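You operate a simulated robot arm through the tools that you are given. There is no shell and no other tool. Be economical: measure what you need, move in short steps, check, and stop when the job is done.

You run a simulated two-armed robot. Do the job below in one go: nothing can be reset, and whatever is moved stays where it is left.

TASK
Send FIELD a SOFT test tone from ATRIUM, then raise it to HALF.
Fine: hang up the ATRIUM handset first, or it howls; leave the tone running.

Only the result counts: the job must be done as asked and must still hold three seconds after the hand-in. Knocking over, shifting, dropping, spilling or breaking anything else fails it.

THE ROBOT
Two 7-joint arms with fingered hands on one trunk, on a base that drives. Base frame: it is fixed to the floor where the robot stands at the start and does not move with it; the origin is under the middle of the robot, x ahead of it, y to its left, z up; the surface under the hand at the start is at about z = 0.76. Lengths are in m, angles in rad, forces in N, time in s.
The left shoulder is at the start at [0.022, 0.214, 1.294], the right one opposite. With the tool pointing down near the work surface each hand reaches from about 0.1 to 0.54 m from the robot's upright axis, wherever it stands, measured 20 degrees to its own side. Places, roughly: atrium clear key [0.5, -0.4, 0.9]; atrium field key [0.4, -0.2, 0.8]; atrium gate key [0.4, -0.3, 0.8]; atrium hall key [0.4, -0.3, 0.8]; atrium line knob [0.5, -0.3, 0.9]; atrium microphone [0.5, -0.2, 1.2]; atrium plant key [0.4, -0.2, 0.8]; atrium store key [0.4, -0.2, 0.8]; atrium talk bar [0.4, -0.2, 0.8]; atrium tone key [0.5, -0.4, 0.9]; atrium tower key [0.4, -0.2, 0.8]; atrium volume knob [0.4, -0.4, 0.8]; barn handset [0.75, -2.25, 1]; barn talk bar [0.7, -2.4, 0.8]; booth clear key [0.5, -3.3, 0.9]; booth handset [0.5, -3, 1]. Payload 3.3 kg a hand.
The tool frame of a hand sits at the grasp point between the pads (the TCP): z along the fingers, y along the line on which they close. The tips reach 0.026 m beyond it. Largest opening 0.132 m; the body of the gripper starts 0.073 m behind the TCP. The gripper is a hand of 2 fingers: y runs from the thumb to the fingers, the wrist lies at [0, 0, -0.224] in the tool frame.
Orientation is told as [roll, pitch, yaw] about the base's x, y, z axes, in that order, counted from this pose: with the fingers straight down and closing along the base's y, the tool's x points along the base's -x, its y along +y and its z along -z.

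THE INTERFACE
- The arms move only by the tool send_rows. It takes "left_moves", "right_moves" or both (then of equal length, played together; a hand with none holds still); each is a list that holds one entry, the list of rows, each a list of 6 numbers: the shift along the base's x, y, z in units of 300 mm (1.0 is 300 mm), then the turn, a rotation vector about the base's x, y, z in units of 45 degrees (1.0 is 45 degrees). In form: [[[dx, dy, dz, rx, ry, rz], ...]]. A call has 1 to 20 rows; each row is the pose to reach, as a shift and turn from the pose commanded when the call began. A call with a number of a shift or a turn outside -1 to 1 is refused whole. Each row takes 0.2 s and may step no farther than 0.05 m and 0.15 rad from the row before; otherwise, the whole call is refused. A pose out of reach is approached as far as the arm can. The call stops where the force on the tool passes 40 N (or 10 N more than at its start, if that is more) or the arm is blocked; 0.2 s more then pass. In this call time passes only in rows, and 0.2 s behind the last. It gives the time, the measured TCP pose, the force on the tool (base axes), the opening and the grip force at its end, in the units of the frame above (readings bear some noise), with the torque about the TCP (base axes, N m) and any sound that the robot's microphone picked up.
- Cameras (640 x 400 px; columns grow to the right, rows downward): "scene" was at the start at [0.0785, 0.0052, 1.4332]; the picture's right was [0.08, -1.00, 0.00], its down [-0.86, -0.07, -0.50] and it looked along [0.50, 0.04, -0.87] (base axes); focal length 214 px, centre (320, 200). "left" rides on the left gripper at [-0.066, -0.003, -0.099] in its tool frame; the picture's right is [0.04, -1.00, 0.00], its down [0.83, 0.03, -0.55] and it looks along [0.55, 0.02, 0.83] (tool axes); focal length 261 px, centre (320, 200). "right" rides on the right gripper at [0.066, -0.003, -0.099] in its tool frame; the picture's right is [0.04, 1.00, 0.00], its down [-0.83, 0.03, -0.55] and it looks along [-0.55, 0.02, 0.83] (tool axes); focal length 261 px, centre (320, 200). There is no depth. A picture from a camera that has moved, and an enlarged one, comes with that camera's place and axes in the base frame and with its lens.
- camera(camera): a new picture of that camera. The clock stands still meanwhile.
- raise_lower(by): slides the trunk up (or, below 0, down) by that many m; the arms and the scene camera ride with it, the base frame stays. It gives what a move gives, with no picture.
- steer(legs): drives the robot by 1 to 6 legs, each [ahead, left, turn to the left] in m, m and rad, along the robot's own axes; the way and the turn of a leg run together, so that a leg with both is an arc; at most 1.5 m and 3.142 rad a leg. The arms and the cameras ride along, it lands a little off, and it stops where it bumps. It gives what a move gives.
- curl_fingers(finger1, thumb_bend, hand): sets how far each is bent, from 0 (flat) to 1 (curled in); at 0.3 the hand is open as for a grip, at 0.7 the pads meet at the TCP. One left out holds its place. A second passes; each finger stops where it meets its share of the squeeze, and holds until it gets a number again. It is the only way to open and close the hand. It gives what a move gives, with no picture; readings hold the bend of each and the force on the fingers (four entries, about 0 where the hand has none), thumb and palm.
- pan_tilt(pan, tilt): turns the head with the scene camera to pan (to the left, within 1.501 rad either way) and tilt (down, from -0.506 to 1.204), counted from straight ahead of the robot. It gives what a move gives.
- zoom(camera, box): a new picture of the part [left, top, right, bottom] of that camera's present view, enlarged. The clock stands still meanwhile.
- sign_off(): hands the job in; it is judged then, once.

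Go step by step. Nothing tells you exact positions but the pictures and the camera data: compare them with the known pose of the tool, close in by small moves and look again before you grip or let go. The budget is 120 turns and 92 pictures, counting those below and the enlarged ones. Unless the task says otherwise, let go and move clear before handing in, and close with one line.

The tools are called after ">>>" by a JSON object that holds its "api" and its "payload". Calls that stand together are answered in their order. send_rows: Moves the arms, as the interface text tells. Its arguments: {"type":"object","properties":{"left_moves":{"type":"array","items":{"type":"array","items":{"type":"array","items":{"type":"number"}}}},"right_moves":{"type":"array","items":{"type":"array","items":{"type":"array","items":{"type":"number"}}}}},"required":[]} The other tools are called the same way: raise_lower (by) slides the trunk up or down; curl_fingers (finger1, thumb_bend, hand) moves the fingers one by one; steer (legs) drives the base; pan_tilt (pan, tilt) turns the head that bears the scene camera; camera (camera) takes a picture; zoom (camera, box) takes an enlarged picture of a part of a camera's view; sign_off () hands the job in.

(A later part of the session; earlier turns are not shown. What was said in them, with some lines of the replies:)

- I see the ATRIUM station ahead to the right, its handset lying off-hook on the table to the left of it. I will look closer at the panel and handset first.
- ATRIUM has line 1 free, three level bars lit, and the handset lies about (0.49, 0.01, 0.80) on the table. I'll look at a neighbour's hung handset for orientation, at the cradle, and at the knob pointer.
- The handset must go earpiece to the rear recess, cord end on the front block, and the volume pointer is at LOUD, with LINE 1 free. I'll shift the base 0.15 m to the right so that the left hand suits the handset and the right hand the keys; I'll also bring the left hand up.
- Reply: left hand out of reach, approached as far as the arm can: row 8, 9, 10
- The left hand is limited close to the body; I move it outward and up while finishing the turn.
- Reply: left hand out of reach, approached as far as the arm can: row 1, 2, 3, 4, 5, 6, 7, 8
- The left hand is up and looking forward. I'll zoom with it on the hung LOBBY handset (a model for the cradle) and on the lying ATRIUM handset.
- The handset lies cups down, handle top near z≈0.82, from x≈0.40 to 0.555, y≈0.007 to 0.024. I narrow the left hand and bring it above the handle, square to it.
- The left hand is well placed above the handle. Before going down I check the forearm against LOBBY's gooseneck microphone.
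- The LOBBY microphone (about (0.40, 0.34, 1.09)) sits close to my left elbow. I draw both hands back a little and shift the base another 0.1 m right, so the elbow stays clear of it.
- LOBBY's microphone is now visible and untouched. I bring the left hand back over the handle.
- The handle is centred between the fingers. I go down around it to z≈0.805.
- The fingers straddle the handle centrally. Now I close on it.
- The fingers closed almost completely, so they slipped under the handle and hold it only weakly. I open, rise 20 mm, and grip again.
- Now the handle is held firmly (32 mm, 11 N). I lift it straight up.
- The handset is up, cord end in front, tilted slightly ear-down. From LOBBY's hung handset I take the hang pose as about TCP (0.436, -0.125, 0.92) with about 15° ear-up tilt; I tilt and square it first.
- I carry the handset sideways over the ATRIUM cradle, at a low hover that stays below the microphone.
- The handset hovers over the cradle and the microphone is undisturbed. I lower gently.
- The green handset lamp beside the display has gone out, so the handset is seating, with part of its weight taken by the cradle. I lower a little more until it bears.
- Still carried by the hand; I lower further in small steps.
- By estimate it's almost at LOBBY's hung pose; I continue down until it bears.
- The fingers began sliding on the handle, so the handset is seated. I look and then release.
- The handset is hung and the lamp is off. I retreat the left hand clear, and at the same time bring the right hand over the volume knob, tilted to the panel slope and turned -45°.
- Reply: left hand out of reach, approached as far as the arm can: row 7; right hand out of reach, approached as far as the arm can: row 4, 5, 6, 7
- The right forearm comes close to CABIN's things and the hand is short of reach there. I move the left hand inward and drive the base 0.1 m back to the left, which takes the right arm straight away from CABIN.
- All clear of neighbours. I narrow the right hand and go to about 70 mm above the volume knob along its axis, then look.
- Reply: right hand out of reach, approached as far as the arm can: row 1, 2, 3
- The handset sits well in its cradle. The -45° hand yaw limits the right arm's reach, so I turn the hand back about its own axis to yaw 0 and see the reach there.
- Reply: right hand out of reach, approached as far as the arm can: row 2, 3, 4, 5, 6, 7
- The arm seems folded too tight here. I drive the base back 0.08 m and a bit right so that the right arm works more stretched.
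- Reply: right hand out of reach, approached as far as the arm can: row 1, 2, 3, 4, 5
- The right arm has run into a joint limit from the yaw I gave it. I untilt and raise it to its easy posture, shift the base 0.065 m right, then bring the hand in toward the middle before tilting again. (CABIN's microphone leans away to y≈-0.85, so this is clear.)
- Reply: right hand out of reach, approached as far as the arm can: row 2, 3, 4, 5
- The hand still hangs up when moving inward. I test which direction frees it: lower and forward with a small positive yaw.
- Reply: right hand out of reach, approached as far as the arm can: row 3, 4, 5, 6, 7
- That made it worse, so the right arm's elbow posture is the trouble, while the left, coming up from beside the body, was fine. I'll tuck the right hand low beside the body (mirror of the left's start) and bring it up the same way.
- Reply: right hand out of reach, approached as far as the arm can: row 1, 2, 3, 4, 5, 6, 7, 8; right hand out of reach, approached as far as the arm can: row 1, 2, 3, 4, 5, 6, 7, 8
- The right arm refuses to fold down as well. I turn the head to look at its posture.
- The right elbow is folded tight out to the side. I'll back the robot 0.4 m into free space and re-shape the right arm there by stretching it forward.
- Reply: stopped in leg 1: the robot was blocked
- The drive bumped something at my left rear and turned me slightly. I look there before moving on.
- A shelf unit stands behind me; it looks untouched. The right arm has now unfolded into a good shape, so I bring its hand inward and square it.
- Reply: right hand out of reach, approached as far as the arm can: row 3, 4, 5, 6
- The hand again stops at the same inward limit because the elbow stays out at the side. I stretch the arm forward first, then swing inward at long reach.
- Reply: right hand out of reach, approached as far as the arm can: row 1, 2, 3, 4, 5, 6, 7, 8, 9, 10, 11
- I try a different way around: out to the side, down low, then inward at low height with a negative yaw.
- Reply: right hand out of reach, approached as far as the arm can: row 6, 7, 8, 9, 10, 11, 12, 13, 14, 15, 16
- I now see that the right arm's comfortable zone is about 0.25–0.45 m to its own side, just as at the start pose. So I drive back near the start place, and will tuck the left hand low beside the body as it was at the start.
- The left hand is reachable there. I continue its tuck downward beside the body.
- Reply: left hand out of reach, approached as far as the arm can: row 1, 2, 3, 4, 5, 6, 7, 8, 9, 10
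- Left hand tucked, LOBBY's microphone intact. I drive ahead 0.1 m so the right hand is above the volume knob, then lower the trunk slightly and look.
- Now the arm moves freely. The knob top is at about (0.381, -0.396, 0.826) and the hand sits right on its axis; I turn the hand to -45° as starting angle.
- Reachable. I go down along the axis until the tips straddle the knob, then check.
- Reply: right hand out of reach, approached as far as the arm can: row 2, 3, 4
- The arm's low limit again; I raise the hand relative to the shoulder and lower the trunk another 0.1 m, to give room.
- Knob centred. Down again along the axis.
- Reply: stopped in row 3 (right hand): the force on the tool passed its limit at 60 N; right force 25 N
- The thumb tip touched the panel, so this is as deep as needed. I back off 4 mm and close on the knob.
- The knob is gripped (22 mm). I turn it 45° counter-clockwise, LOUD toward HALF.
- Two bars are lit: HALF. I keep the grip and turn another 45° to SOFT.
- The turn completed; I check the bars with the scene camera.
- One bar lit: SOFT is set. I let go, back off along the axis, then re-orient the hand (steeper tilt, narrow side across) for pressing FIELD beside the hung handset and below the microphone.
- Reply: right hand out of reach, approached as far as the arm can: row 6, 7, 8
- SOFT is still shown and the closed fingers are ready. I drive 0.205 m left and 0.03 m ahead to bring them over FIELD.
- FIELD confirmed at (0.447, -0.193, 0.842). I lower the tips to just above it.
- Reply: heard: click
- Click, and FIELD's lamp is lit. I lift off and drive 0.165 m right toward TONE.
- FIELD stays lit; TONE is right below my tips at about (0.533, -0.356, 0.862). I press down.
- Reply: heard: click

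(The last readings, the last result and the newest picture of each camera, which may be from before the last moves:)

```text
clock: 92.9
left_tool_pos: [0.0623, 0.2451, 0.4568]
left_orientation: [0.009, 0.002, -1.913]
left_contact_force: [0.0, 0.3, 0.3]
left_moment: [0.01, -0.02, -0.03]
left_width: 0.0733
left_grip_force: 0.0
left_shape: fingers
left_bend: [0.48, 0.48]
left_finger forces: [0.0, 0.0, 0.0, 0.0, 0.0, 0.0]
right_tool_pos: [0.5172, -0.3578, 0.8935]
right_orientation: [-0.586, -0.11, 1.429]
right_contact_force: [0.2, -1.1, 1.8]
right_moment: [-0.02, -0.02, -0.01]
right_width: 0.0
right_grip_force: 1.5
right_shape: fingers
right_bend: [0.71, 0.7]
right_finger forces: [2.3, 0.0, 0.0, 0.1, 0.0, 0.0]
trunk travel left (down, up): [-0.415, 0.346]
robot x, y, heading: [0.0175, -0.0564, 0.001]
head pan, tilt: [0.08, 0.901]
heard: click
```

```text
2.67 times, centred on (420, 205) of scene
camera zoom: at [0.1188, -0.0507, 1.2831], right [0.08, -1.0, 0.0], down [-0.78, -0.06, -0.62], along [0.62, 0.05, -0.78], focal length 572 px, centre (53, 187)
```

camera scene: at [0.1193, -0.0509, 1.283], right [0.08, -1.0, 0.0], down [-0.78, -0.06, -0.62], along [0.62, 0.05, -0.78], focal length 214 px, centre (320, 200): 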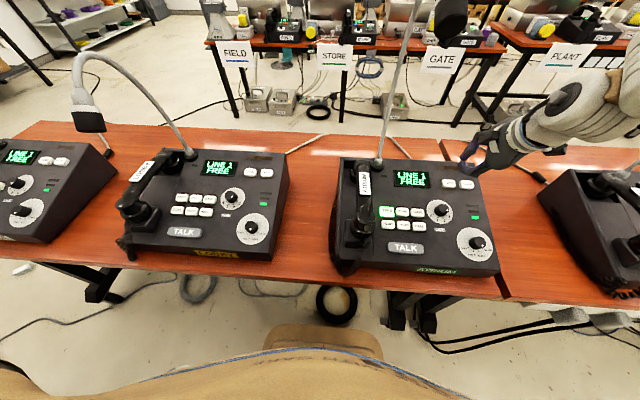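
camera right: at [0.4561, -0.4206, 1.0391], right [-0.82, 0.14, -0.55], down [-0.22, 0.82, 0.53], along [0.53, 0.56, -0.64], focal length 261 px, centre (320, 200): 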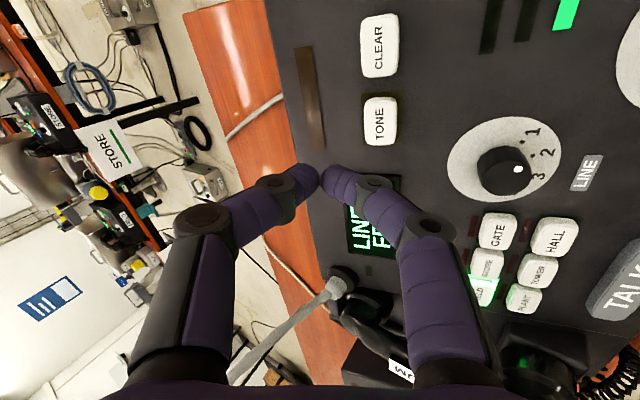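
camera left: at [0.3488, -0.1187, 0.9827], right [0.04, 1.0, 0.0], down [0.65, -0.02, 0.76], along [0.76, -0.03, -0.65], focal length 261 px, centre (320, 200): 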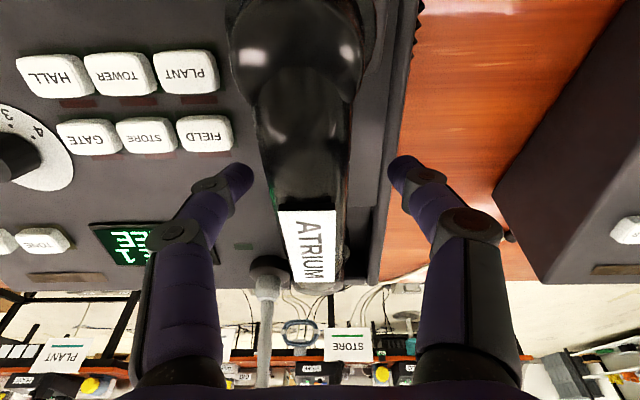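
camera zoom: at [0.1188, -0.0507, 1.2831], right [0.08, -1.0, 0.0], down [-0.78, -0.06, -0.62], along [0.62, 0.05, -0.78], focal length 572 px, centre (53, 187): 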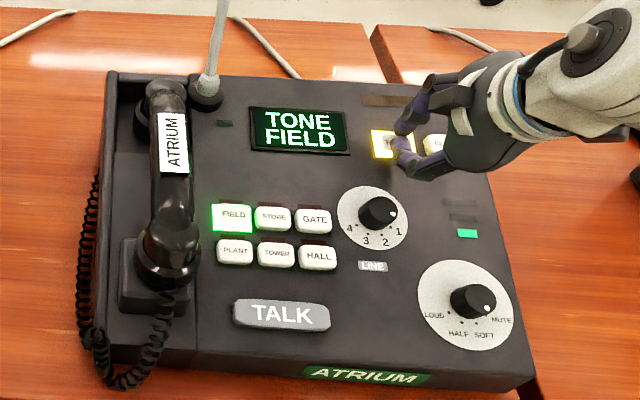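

The display reads "TONE FIELD" with one bar: the SOFT tone is running. I lift off, return toward the volume knob, re-orient and open the fingers.

>>> {"api": "send_rows", "payload": {"right_moves": [[[0, 0, 0.08, 0, 0, 0], [0, 0, 0.18, 0, 0, 0], [-0.04, 0, 0.28, 0, 0, 0], [-0.15, 0.01, 0.3, 0, 0, 0], [-0.28, 0.02, 0.28, 0, 0, 0], [-0.36, 0.02, 0.26, 0.054, 0.066, -0.114], [-0.42, 0.02, 0.24, 0.107, 0.132, -0.227], [-0.447, 0.02, 0.22, 0.16, 0.198, -0.341], [-0.447, 0.02, 0.2, 0.214, 0.264, -0.455], [-0.447, 0.02, 0.19, 0.268, 0.33, -0.568], [-0.447, 0.02, 0.19, 0.321, 0.395, -0.682]]]}}

>>> {"api": "steer", "payload": {"legs": [[-0.03, -0.046, 0]]}}

>>> {"api": "curl_fingers", "payload": {"hand": "right", "finger1": 0.5, "thumb_bend": 0.5}}

>>> {"api": "camera", "payload": {"camera": "right"}}

```text
clock: 95.3
left_tool_pos: [0.0636, 0.2452, 0.4572]
left_orientation: [0.009, 0.001, -1.914]
left_contact_force: [0.3, 0.0, -1.6]
left_moment: [0.02, 0.01, -0.02]
left_width: 0.0733
left_grip_force: 0.0
left_shape: fingers
left_bend: [0.48, 0.48]
left_finger forces: [0.1, 0.0, 0.1, 0.1, 0.0, 0.0]
right_tool_pos: [0.3831, -0.3513, 0.9503]
right_orientation: [-0.193, -0.202, 0.819]
right_contact_force: [-0.3, 0.9, -0.8]
right_moment: [0.03, -0.01, 0.02]
right_width: 0.0014
right_grip_force: 0.1
right_shape: fingers
right_bend: [0.7, 0.7]
right_finger forces: [0.1, 0.0, 0.1, 0.0, 0.0, 0.1]
trunk travel left (down, up): [-0.415, 0.346]
robot x, y, heading: [0.016, -0.0579, -0.005]
head pan, tilt: [0.08, 0.901]
```

```text
clock: 96.3
left_tool_pos: [0.032, 0.1981, 0.4573]
left_orientation: [0.009, 0.002, -1.915]
left_contact_force: [-0.2, -0.3, -0.3]
left_moment: [0.0, -0.04, 0.0]
left_width: 0.073
left_grip_force: 0.1
left_shape: fingers
left_bend: [0.48, 0.48]
left_finger forces: [0.0, 0.1, 0.0, 0.0, 0.1, 0.1]
right_tool_pos: [0.3501, -0.3985, 0.9506]
right_orientation: [-0.197, -0.204, 0.823]
right_contact_force: [0.7, 0.0, 0.1]
right_moment: [0.04, 0.02, 0.0]
right_width: 0.0015
right_grip_force: 0.1
right_shape: fingers
right_bend: [0.7, 0.7]
right_finger forces: [0.1, 0.0, 0.0, 0.1, 0.0, 0.0]
trunk travel left (down, up): [-0.415, 0.346]
robot x, y, heading: [-0.0087, -0.0996, -0.002]
head pan, tilt: [0.08, 0.901]
```

```text
clock: 97.3
left_tool_pos: [0.0315, 0.1977, 0.4576]
left_orientation: [0.01, 0.001, -1.914]
left_contact_force: [-0.4, 0.7, 0.6]
left_moment: [-0.02, 0.0, 0.01]
left_width: 0.0729
left_grip_force: 0.0
left_shape: fingers
left_bend: [0.48, 0.48]
left_finger forces: [0.0, 0.0, 0.0, 0.0, 0.0, 0.1]
right_tool_pos: [0.3508, -0.3976, 0.9506]
right_orientation: [-0.196, -0.204, 0.823]
right_contact_force: [0.8, 0.4, -0.3]
right_moment: [0.0, 0.02, -0.02]
right_width: 0.0658
right_grip_force: 0.0
right_shape: fingers
right_bend: [0.5, 0.5]
right_finger forces: [0.0, 0.1, 0.1, 0.0, 0.1, 0.1]
trunk travel left (down, up): [-0.415, 0.346]
robot x, y, heading: [-0.0126, -0.1039, -0.001]
head pan, tilt: [0.08, 0.901]
```

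```text
19 pictures are left
camera right: at [0.2827, -0.4485, 1.0334], right [-0.72, 0.67, -0.2], down [0.38, 0.61, 0.69], along [0.58, 0.42, -0.69], focal length 261 px, centre (320, 200)
```

right: 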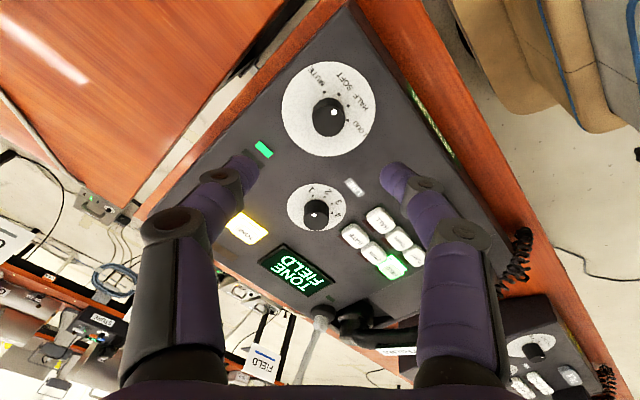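

Tone still running. I go down to the same grip pose on the knob as before and close.

>>> {"api": "send_rows", "payload": {"right_moves": [[[0.02, 0.003, -0.09, 0, 0, 0], [0.042, 0.006, -0.18, 0, 0, 0], [0.06, 0.006, -0.25, 0, 0, 0], [0.072, 0.006, -0.303, 0, 0, 0]]]}}

>>> {"api": "camera", "payload": {"camera": "right"}}

```text
clock: 98.3
left_tool_pos: [0.0318, 0.1982, 0.4575]
left_orientation: [0.008, 0.003, -1.914]
left_contact_force: [-1.0, 0.2, 0.2]
left_moment: [0.03, 0.02, 0.01]
left_width: 0.0734
left_grip_force: 0.1
left_shape: fingers
left_bend: [0.48, 0.48]
left_finger forces: [0.0, 0.0, 0.0, 0.0, 0.0, 0.1]
right_tool_pos: [0.3717, -0.3942, 0.8589]
right_orientation: [-0.196, -0.204, 0.823]
right_contact_force: [0.5, -1.0, 0.2]
right_moment: [0.02, 0.01, 0.01]
right_width: 0.0659
right_grip_force: 0.1
right_shape: fingers
right_bend: [0.5, 0.5]
right_finger forces: [0.1, 0.0, 0.0, 0.1, 0.0, 0.0]
trunk travel left (down, up): [-0.415, 0.346]
robot x, y, heading: [-0.0131, -0.1033, -0.001]
head pan, tilt: [0.08, 0.901]
```

```text
18 pictures are left
camera right: at [0.3044, -0.446, 0.942], right [-0.72, 0.67, -0.2], down [0.38, 0.61, 0.69], along [0.58, 0.42, -0.69], focal length 261 px, centre (320, 200)
```

right: 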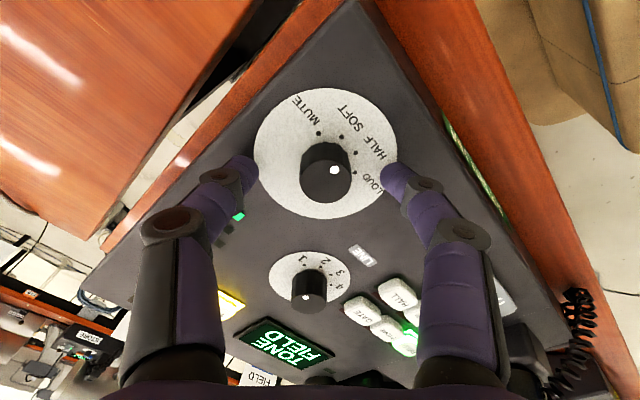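

The knob sits centred between the fingers. I close and turn it 45° clockwise, SOFT to HALF.

>>> {"api": "curl_fingers", "payload": {"hand": "right", "finger1": 0.72, "thumb_bend": 0.72}}

>>> {"api": "send_rows", "payload": {"right_moves": [[[0, 0, 0, 0.045, 0, -0.16], [0, 0, 0, 0.09, 0, -0.321], [0, 0, 0, 0.135, 0, -0.481], [0, 0, 0, 0.18, 0, -0.642], [0, 0, 0, 0.225, 0, -0.803], [0, 0, 0, 0.27, 0, -0.963]]]}}

>>> {"api": "camera", "payload": {"camera": "right"}}

>>> {"api": "zoom", "payload": {"camera": "scene", "box": [310, 130, 490, 280]}}

```text
clock: 99.3
left_tool_pos: [0.0317, 0.1974, 0.4572]
left_orientation: [0.006, 0.004, -1.914]
left_contact_force: [0.8, 0.3, -0.1]
left_moment: [0.0, 0.0, 0.03]
left_width: 0.0732
left_grip_force: 0.1
left_shape: fingers
left_bend: [0.48, 0.48]
left_finger forces: [0.0, 0.1, 0.1, 0.1, 0.1, 0.0]
right_tool_pos: [0.3718, -0.3965, 0.8591]
right_orientation: [-0.192, -0.202, 0.822]
right_contact_force: [0.3, 1.6, -0.3]
right_moment: [0.03, -0.01, 0.0]
right_width: 0.0234
right_grip_force: 8.6
right_shape: fingers
right_bend: [0.63, 0.67]
right_finger forces: [8.7, 0.0, 0.0, 0.0, 8.1, 0.1]
trunk travel left (down, up): [-0.415, 0.346]
robot x, y, heading: [-0.0104, -0.1052, -0.004]
head pan, tilt: [0.08, 0.901]
```

```text
clock: 100.7
left_tool_pos: [0.0332, 0.1977, 0.4576]
left_orientation: [0.009, 0.001, -1.915]
left_contact_force: [0.3, 0.5, -0.2]
left_moment: [0.02, 0.0, 0.02]
left_width: 0.0734
left_grip_force: 0.0
left_shape: fingers
left_bend: [0.48, 0.48]
left_finger forces: [0.0, 0.1, 0.1, 0.1, 0.0, 0.0]
right_tool_pos: [0.3726, -0.396, 0.8593]
right_orientation: [0.0, -0.286, 0.013]
right_contact_force: [-5.9, -2.4, 0.6]
right_moment: [-0.06, 0.11, 0.04]
right_width: 0.023
right_grip_force: 8.7
right_shape: fingers
right_bend: [0.64, 0.67]
right_finger forces: [7.3, 0.0, 0.0, 0.1, 9.7, 0.0]
trunk travel left (down, up): [-0.415, 0.346]
robot x, y, heading: [-0.014, -0.0982, -0.004]
head pan, tilt: [0.08, 0.901]
```

```text
17 pictures are left
camera right: at [0.2824, -0.4007, 0.9358], right [-0.05, 1.0, -0.01], down [0.64, 0.04, 0.77], along [0.77, 0.03, -0.64], focal length 261 px, centre (320, 200)
```

right: 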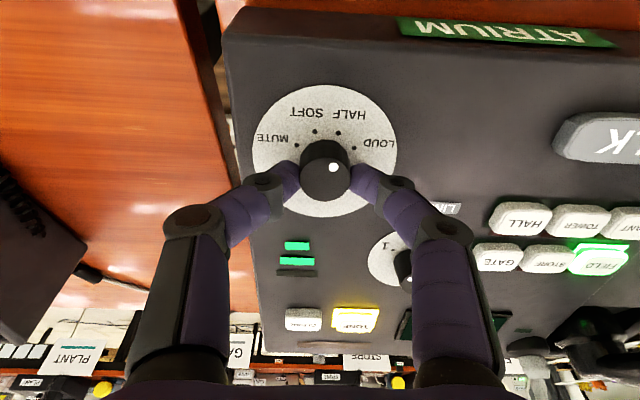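

```text
2.67 times, centred on (400, 205) of scene
camera zoom: at [0.0872, -0.0975, 1.2831], right [0.08, -1.0, 0.0], down [-0.78, -0.06, -0.62], along [0.62, 0.05, -0.78], focal length 572 px, centre (107, 187)
```

zoom: 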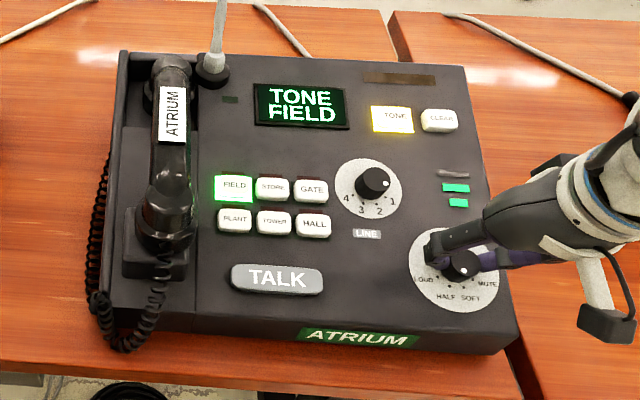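

Two bars are lit with "TONE FIELD" still on: HALF. I release, lift clear along the axis, and take a final check.

>>> {"api": "curl_fingers", "payload": {"hand": "right", "finger1": 0.5, "thumb_bend": 0.5}}

>>> {"api": "send_rows", "payload": {"right_moves": [[[-0.03, 0, 0.1, 0, 0, 0], [-0.06, 0, 0.2, 0, 0, 0], [-0.1, 0, 0.32, 0, 0, 0], [-0.14, 0, 0.44, 0, 0, 0], [-0.18, 0, 0.54, 0, 0, 0]]]}}

>>> {"api": "zoom", "payload": {"camera": "scene", "box": [310, 130, 490, 280]}}

>>> {"api": "camera", "payload": {"camera": "scene"}}

```text
clock: 101.7
left_tool_pos: [0.0316, 0.1973, 0.4583]
left_orientation: [0.009, 0.003, -1.913]
left_contact_force: [-0.3, 0.0, -0.3]
left_moment: [0.02, 0.01, -0.01]
left_width: 0.0731
left_grip_force: 0.0
left_shape: fingers
left_bend: [0.48, 0.48]
left_finger forces: [0.0, 0.0, 0.0, 0.1, 0.0, 0.0]
right_tool_pos: [0.3722, -0.3961, 0.86]
right_orientation: [-0.001, -0.288, 0.016]
right_contact_force: [-0.6, 0.4, -0.5]
right_moment: [-0.02, -0.03, 0.01]
right_width: 0.0657
right_grip_force: 0.1
right_shape: fingers
right_bend: [0.5, 0.5]
right_finger forces: [0.0, 0.0, 0.0, 0.0, 0.0, 0.0]
trunk travel left (down, up): [-0.415, 0.346]
robot x, y, heading: [-0.01, -0.1005, -0.002]
head pan, tilt: [0.08, 0.901]
```

```text
clock: 102.9
left_tool_pos: [0.0317, 0.1986, 0.4584]
left_orientation: [0.01, 0.001, -1.914]
left_contact_force: [-1.0, 0.6, 0.2]
left_moment: [-0.03, 0.02, 0.02]
left_width: 0.0732
left_grip_force: 0.0
left_shape: fingers
left_bend: [0.48, 0.48]
left_finger forces: [0.1, 0.0, 0.0, 0.1, 0.1, 0.0]
right_tool_pos: [0.317, -0.3964, 1.0222]
right_orientation: [-0.001, -0.288, 0.016]
right_contact_force: [-0.4, -0.5, 0.4]
right_moment: [-0.02, -0.01, 0.0]
right_width: 0.066
right_grip_force: 0.0
right_shape: fingers
right_bend: [0.5, 0.5]
right_finger forces: [0.1, 0.0, 0.0, 0.1, 0.0, 0.1]
trunk travel left (down, up): [-0.415, 0.346]
robot x, y, heading: [-0.0097, -0.1037, -0.001]
head pan, tilt: [0.08, 0.901]
```

```text
2.67 times, centred on (400, 205) of scene
camera zoom: at [0.0871, -0.0969, 1.2831], right [0.08, -1.0, 0.0], down [-0.78, -0.06, -0.62], along [0.62, 0.05, -0.78], focal length 572 px, centre (107, 187)
```

zoom: 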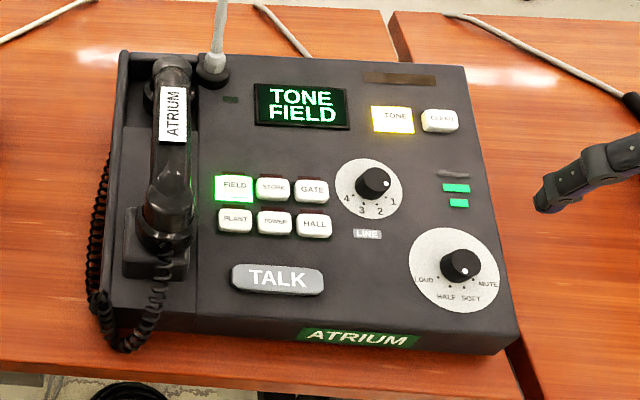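

```text
14 pictures are left
camera scene: at [0.0871, -0.0969, 1.2831], right [0.08, -1.0, 0.0], down [-0.78, -0.06, -0.62], along [0.62, 0.05, -0.78], focal length 214 px, centre (320, 200)
```

scene: 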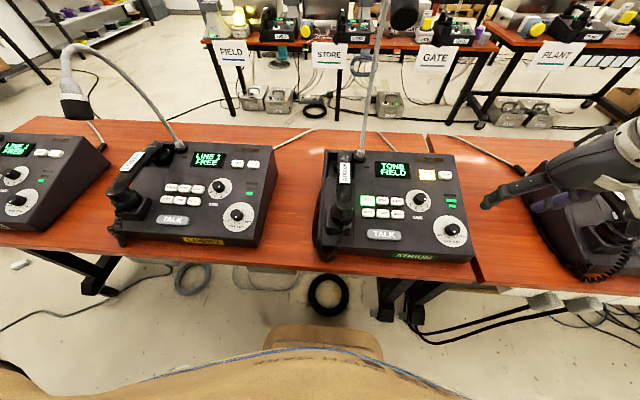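

The handset is hung up, FIELD and TONE are lit with two bars (HALF), FIELD's beacon glows, and both hands are clear. I hand in.

>>> {"api": "sign_off", "payload": {}}

```text
The job is handed in.
```

The ATRIUM handset is hung up, and the test tone is running to FIELD: it started at SOFT and is now at HALF. While backing up I bumped the shelf unit behind the robot; it looked untouched afterwards.
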